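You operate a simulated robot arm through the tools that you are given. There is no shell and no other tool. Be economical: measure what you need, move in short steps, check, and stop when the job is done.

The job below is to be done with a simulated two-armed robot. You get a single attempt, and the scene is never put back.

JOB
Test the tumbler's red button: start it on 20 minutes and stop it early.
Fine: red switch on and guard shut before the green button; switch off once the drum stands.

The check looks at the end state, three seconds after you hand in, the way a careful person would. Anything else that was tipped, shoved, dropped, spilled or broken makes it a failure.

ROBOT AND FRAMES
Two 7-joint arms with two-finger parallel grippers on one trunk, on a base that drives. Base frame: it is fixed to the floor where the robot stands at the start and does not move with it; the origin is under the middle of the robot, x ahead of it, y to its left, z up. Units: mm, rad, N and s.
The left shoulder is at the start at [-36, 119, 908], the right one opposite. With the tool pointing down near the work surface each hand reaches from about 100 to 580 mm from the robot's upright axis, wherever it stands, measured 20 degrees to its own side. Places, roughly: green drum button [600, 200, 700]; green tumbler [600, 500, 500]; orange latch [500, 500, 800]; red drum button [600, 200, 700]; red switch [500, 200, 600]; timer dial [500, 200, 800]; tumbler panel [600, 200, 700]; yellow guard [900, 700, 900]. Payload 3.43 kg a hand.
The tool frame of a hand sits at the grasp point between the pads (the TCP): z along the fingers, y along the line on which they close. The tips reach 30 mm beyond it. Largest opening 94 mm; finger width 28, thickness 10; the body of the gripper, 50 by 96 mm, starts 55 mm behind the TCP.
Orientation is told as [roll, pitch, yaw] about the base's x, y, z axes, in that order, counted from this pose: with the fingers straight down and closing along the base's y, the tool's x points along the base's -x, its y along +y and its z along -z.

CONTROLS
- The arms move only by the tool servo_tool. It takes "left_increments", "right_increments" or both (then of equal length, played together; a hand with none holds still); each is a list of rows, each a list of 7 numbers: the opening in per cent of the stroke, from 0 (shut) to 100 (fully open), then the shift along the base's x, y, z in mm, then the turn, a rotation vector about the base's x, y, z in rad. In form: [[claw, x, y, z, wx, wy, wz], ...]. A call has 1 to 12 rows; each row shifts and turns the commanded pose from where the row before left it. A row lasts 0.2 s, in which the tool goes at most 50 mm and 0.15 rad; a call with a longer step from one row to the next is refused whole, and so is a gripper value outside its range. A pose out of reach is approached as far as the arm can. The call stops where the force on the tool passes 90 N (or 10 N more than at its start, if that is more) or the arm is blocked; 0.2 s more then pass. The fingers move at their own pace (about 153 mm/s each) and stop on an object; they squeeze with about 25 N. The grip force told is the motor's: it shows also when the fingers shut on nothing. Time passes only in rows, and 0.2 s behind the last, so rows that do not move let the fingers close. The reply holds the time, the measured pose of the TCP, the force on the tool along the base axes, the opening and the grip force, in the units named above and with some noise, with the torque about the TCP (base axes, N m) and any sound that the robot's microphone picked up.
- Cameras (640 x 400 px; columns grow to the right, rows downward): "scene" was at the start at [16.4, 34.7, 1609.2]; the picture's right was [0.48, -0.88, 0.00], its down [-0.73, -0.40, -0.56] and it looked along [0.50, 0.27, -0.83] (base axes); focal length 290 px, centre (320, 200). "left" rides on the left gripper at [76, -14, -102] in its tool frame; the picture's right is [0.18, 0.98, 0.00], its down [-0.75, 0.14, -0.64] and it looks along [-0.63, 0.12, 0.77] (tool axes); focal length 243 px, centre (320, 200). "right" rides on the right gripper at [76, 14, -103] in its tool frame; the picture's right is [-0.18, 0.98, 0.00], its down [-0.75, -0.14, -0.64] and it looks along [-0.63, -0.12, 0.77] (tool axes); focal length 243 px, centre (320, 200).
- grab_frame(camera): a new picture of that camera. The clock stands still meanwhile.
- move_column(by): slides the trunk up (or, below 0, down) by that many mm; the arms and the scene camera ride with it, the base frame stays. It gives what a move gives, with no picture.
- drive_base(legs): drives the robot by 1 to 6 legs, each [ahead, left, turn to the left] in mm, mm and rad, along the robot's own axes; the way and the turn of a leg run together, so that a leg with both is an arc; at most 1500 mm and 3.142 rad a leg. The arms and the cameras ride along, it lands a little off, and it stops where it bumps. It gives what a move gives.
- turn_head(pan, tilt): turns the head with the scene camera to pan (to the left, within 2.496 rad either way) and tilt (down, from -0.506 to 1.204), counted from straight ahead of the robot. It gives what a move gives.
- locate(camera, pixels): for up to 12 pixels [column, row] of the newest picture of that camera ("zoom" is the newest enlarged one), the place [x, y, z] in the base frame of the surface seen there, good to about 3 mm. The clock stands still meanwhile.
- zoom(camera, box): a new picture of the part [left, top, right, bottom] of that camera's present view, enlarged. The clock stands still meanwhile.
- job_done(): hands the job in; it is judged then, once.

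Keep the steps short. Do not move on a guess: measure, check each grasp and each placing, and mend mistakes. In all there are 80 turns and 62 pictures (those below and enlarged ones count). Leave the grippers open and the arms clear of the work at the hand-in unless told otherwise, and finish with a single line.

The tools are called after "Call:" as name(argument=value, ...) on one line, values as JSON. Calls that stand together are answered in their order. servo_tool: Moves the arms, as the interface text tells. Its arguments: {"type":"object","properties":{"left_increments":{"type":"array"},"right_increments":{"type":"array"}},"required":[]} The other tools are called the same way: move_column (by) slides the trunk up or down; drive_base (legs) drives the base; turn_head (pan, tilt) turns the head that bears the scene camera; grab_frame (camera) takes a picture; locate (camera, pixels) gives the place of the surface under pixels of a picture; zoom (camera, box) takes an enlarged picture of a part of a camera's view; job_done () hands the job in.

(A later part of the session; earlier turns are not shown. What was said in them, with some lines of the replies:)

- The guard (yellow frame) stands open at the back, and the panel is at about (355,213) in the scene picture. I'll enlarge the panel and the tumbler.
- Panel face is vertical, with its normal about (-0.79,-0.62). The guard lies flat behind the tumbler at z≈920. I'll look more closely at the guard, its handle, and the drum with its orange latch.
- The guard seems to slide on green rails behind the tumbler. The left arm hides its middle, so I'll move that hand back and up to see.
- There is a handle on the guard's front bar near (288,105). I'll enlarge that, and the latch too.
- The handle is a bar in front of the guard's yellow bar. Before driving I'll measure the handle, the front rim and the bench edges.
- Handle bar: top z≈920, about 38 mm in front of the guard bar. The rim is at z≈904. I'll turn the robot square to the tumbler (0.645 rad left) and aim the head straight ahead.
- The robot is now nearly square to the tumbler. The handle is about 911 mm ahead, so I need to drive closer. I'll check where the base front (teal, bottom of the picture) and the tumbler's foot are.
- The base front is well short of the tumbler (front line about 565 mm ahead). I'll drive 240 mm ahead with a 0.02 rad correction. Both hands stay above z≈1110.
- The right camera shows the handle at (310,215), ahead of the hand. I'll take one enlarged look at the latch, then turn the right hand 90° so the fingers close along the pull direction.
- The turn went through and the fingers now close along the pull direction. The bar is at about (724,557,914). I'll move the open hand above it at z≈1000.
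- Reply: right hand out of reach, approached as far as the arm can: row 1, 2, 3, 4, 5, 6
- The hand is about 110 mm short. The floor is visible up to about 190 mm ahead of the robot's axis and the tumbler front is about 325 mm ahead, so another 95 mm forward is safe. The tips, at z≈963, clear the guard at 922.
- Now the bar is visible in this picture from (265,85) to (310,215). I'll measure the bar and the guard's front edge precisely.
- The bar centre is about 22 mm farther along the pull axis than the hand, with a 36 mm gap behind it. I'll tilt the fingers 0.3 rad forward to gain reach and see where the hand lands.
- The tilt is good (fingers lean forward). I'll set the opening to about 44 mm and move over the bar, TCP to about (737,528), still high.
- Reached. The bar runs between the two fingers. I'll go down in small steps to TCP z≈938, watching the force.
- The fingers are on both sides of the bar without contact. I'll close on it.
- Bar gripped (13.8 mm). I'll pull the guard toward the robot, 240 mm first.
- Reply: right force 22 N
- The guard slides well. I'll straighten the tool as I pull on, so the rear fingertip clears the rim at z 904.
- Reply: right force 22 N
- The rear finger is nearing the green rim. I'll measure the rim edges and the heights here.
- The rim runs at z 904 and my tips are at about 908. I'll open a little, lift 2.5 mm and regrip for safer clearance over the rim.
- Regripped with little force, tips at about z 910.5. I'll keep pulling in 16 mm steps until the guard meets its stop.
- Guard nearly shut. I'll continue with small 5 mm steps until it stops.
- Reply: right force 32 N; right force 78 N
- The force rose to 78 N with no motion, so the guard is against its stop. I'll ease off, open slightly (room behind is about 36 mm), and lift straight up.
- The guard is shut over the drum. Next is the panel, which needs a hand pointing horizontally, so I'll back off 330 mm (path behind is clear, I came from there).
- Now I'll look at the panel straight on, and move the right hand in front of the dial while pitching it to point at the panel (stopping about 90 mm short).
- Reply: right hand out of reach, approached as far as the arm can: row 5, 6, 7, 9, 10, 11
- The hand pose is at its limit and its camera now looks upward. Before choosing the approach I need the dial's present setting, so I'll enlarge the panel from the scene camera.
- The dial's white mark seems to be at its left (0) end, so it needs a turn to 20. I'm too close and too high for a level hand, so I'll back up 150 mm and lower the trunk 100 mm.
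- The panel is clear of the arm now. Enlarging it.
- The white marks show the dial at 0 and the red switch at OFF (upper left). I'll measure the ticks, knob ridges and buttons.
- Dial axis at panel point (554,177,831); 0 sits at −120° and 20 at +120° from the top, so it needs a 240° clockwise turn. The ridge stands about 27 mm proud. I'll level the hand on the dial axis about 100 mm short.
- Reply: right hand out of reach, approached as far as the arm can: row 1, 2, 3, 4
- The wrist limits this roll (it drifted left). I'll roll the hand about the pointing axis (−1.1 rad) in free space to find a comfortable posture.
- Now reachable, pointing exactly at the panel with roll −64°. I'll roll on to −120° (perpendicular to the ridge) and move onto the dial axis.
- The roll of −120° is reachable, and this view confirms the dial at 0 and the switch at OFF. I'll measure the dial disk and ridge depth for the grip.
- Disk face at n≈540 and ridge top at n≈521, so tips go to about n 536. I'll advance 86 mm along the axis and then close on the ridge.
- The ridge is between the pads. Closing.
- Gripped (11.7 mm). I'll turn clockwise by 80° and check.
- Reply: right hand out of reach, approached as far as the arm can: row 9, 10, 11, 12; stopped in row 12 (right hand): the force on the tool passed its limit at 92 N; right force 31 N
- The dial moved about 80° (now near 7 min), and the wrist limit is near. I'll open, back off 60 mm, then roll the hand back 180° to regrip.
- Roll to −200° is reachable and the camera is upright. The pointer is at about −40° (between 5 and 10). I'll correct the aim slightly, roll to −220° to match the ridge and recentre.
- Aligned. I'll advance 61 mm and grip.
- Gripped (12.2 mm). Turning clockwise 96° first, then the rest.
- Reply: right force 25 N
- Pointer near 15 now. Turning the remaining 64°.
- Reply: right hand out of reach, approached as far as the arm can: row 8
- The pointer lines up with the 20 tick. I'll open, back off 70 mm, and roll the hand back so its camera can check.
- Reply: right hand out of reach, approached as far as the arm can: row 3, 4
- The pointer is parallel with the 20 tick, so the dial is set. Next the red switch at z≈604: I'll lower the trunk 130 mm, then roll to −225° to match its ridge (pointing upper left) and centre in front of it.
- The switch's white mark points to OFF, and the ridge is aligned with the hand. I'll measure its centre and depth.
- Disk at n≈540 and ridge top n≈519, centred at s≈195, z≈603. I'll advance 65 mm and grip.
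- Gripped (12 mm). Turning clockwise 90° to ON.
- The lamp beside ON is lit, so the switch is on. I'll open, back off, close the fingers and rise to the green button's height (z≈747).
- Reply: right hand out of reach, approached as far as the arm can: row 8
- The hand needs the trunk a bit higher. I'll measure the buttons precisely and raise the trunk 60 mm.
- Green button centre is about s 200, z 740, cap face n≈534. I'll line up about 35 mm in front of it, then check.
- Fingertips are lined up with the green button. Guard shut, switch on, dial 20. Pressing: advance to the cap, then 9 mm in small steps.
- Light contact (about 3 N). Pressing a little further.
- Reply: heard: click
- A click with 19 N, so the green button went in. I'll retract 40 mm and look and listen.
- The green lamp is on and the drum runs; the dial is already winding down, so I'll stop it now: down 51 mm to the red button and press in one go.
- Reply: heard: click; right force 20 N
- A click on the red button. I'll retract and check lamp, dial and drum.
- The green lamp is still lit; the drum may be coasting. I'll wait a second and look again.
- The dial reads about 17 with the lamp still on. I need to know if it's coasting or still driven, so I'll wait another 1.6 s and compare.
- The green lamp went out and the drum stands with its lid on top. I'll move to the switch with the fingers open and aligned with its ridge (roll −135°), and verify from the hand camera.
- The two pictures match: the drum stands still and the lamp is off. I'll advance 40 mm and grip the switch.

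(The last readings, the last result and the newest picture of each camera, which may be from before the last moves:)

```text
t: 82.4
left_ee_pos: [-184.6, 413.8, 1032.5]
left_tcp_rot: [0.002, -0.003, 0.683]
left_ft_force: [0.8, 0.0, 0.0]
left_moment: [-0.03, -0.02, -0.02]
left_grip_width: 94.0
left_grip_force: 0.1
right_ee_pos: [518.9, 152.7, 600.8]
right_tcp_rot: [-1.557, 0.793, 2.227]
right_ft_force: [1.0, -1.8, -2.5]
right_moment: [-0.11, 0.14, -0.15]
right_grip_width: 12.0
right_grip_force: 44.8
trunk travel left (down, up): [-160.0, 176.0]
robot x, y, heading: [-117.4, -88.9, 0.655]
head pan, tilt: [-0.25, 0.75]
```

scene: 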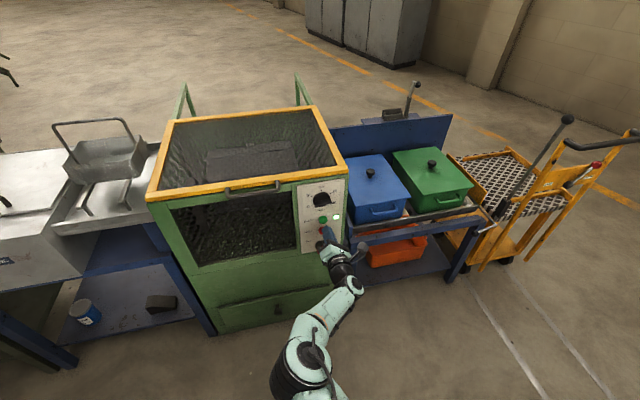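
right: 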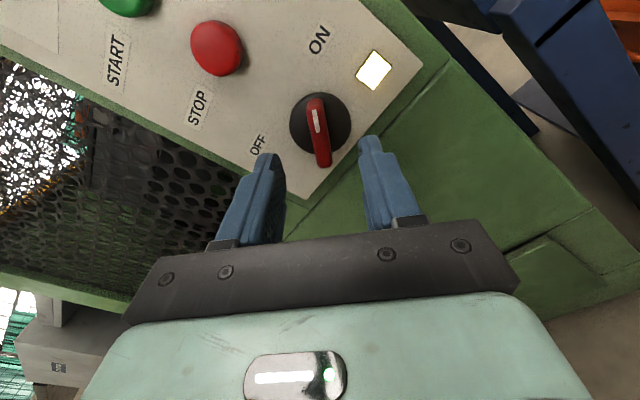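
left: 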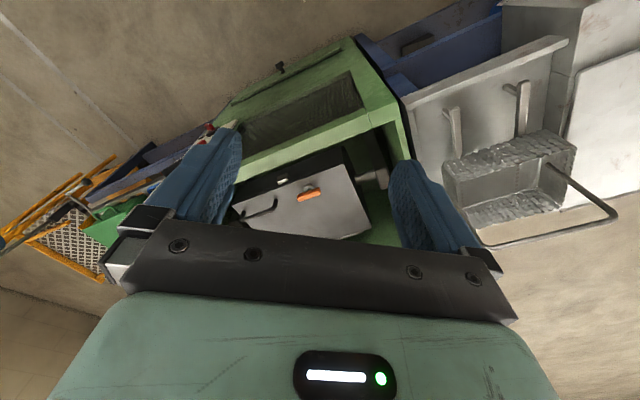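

Gripped. Turning counter-clockwise 90° to OFF.

Call:
servo_tool(right_increments=[[0, 0, 0, 0, -0.1038, -0.0797, 0], [0, 0, 0, 0, -0.1038, -0.0797, 0], [0, 0, 0, 0, -0.1038, -0.0797, 0], [0, 0, 0, 0, -0.1038, -0.0797, 0], [0, 0, 0, 0, -0.1038, -0.0797, 0], [0, 0, 0, 0, -0.1038, -0.0797, 0], [0, 0, 0, 0, -0.1038, -0.0797, 0], [0, 0, 0, 0, -0.1038, -0.0797, 0], [0, 0, 0, 0, -0.1038, -0.0797, 0], [0, 0, 0, 0, -0.1038, -0.0797, 0], [0, 0, 0, 0, -0.1038, -0.0797, 0], [0, 0, 0, 0, -0.1038, -0.0797, 0]])

Call:
grab_frame(camera="right")

```text
t: 85.0
left_ee_pos: [-185.3, 412.7, 1032.7]
left_tcp_rot: [0.0, -0.003, 0.681]
left_ft_force: [0.3, 0.5, 0.5]
left_moment: [0.03, -0.01, 0.01]
left_grip_width: 94.1
left_grip_force: 0.1
right_ee_pos: [519.7, 152.2, 600.6]
right_tcp_rot: [1.579, 0.779, -0.922]
right_ft_force: [-16.5, -16.6, -9.4]
right_moment: [0.05, 0.52, -0.66]
right_grip_width: 11.8
right_grip_force: 44.8
trunk travel left (down, up): [-160.0, 176.0]
robot x, y, heading: [-115.4, -94.4, 0.649]
head pan, tilt: [-0.25, 0.75]
```

```text
6 pictures are left
```

right: 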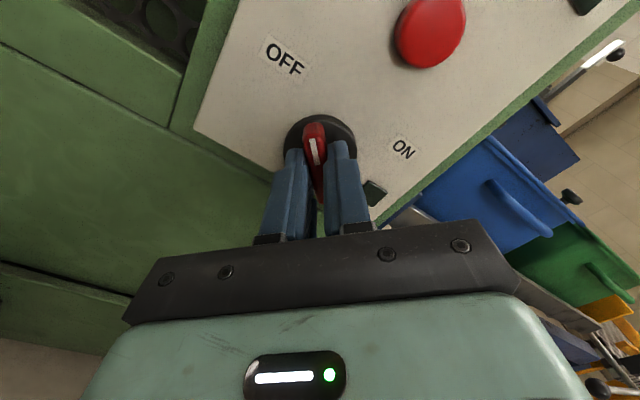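

The lamp is out and the pointer is at OFF. I'll open, back the hand straight off 200 mm, then check everything.

Call:
servo_tool(right_increments=[[50, 0, 0, 0, 0, 0, 0], [50, 0, 0, 0, 0, 0, 0], [50, -16, -12, 0, 0, 0, 0], [50, -20, -15, 0, 0, 0, 0], [100, -24, -18, 0, 0, 0, 0], [100, -24, -18, 0, 0, 0, 0], [100, -24, -18, 0, 0, 0, 0], [100, 0, 0, 0, 0, 0, 0]])

Call:
drive_base(legs=[[-150, 0, 0]])

Call:
grab_frame(camera="scene")

Call:
grab_frame(camera="right")

```text
t: 86.8
left_ee_pos: [-185.4, 414.8, 1031.0]
left_tcp_rot: [0.0, 0.0, 0.682]
left_ft_force: [0.1, -0.5, -0.3]
left_moment: [0.0, 0.02, 0.04]
left_grip_width: 94.0
left_grip_force: 0.1
right_ee_pos: [411.5, 73.3, 600.7]
right_tcp_rot: [1.581, 0.778, -0.914]
right_ft_force: [-0.4, -0.4, -1.0]
right_moment: [0.0, 0.0, -0.02]
right_grip_width: 94.0
right_grip_force: 0.1
trunk travel left (down, up): [-160.0, 176.0]
robot x, y, heading: [-109.8, -88.0, 0.65]
head pan, tilt: [-0.25, 0.75]
```

```text
t: 88.2
left_ee_pos: [-269.6, 343.1, 1029.8]
left_tcp_rot: [-0.002, 0.009, 0.672]
left_ft_force: [0.0, -0.2, -0.3]
left_moment: [0.02, 0.0, -0.01]
left_grip_width: 94.2
left_grip_force: 0.0
right_ee_pos: [320.3, -5.9, 594.5]
right_tcp_rot: [1.567, 0.777, -0.932]
right_ft_force: [-0.8, 0.2, 0.6]
right_moment: [-0.01, 0.01, 0.02]
right_grip_width: 94.1
right_grip_force: 0.1
trunk travel left (down, up): [-160.0, 176.0]
robot x, y, heading: [-207.6, -170.8, 0.644]
head pan, tilt: [-0.25, 0.75]
stopped in leg 1: the robot was blocked; the commanded pose is now the measured one
```

```text
5 pictures are left
```

scene: 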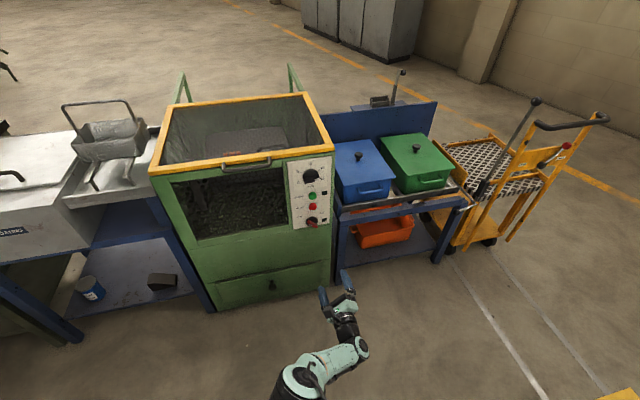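

```text
4 pictures are left
```

right: 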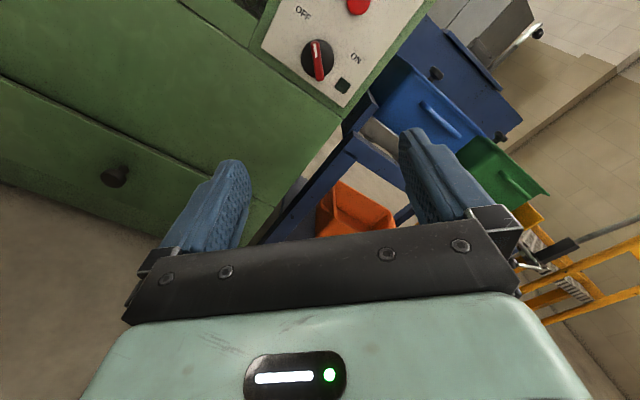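

The robot bumped something behind it. I'll move 40 mm forward off it and look back to see what it is and whether it moved.

Call:
drive_base(legs=[[40, 0, 0]])

Call:
turn_head(pan=2.4, tilt=0.75)

Call:
grab_frame(camera="scene")

Call:
turn_head(pan=-2.4, tilt=0.75)

Call:
grab_frame(camera="scene")

```text
t: 89.1
left_ee_pos: [-248.0, 361.2, 1030.4]
left_tcp_rot: [-0.002, 0.005, 0.674]
left_ft_force: [0.1, 0.5, -0.6]
left_moment: [-0.04, 0.04, 0.01]
left_grip_width: 94.3
left_grip_force: 0.1
right_ee_pos: [348.0, 16.0, 597.9]
right_tcp_rot: [1.577, 0.78, -0.924]
right_ft_force: [1.3, -0.4, -0.9]
right_moment: [0.03, 0.01, 0.03]
right_grip_width: 93.8
right_grip_force: 0.0
trunk travel left (down, up): [-160.0, 176.0]
robot x, y, heading: [-180.2, -143.0, 0.647]
head pan, tilt: [-0.25, 0.75]
```

```text
t: 91.5
left_ee_pos: [-250.2, 359.7, 1031.3]
left_tcp_rot: [-0.002, 0.001, 0.673]
left_ft_force: [1.0, 0.8, -1.0]
left_moment: [0.0, 0.02, 0.0]
left_grip_width: 93.8
left_grip_force: 0.1
right_ee_pos: [344.9, 15.3, 598.5]
right_tcp_rot: [1.58, 0.779, -0.923]
right_ft_force: [0.4, -0.3, 0.6]
right_moment: [0.0, -0.01, -0.02]
right_grip_width: 93.9
right_grip_force: 0.0
trunk travel left (down, up): [-160.0, 176.0]
robot x, y, heading: [-180.0, -143.1, 0.653]
head pan, tilt: [2.4, 0.75]
```

```text
3 pictures are left
```

scene: 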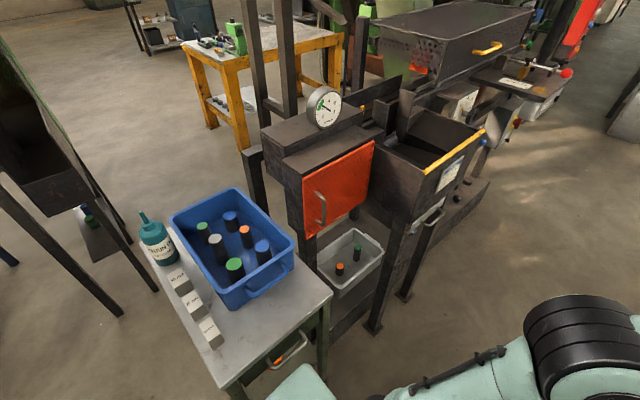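

```text
t: 95.2
left_ee_pos: [-249.6, 360.7, 1030.7]
left_tcp_rot: [-0.003, 0.002, 0.675]
left_ft_force: [0.5, 0.4, -0.6]
left_moment: [-0.01, 0.0, -0.01]
left_grip_width: 93.9
left_grip_force: 0.1
right_ee_pos: [344.9, 16.0, 599.0]
right_tcp_rot: [1.578, 0.778, -0.924]
right_ft_force: [-0.2, -0.6, -1.0]
right_moment: [0.03, 0.04, -0.01]
right_grip_width: 93.8
right_grip_force: 0.1
trunk travel left (down, up): [-160.0, 176.0]
robot x, y, heading: [-180.9, -148.1, 0.647]
head pan, tilt: [-2.4, 0.75]
```

```text
2 pictures are left
```

scene: 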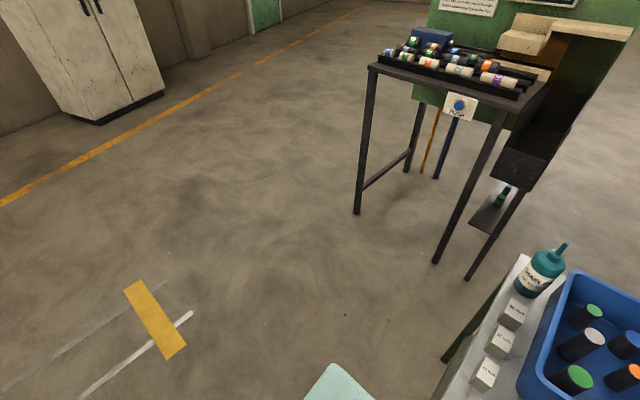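

Behind the robot is a heavy bench. The bottle, small boxes and blue tray with jars on it all stand upright, and the robot is now clear of it. The last pictures of the tumbler show the guard shut, the drum still, both lamps out and the switch at OFF, and both grippers are open and clear, so I'm handing in.

Call:
job_done()

```text
The job is handed in.
```

The red button works: I started the tumbler on 20 minutes with the guard shut and the switch on, the red button stopped it early at about 17, and I turned the switch off once the drum stood; while backing away the robot bumped the bench behind it, and nothing looked tipped or out of place.
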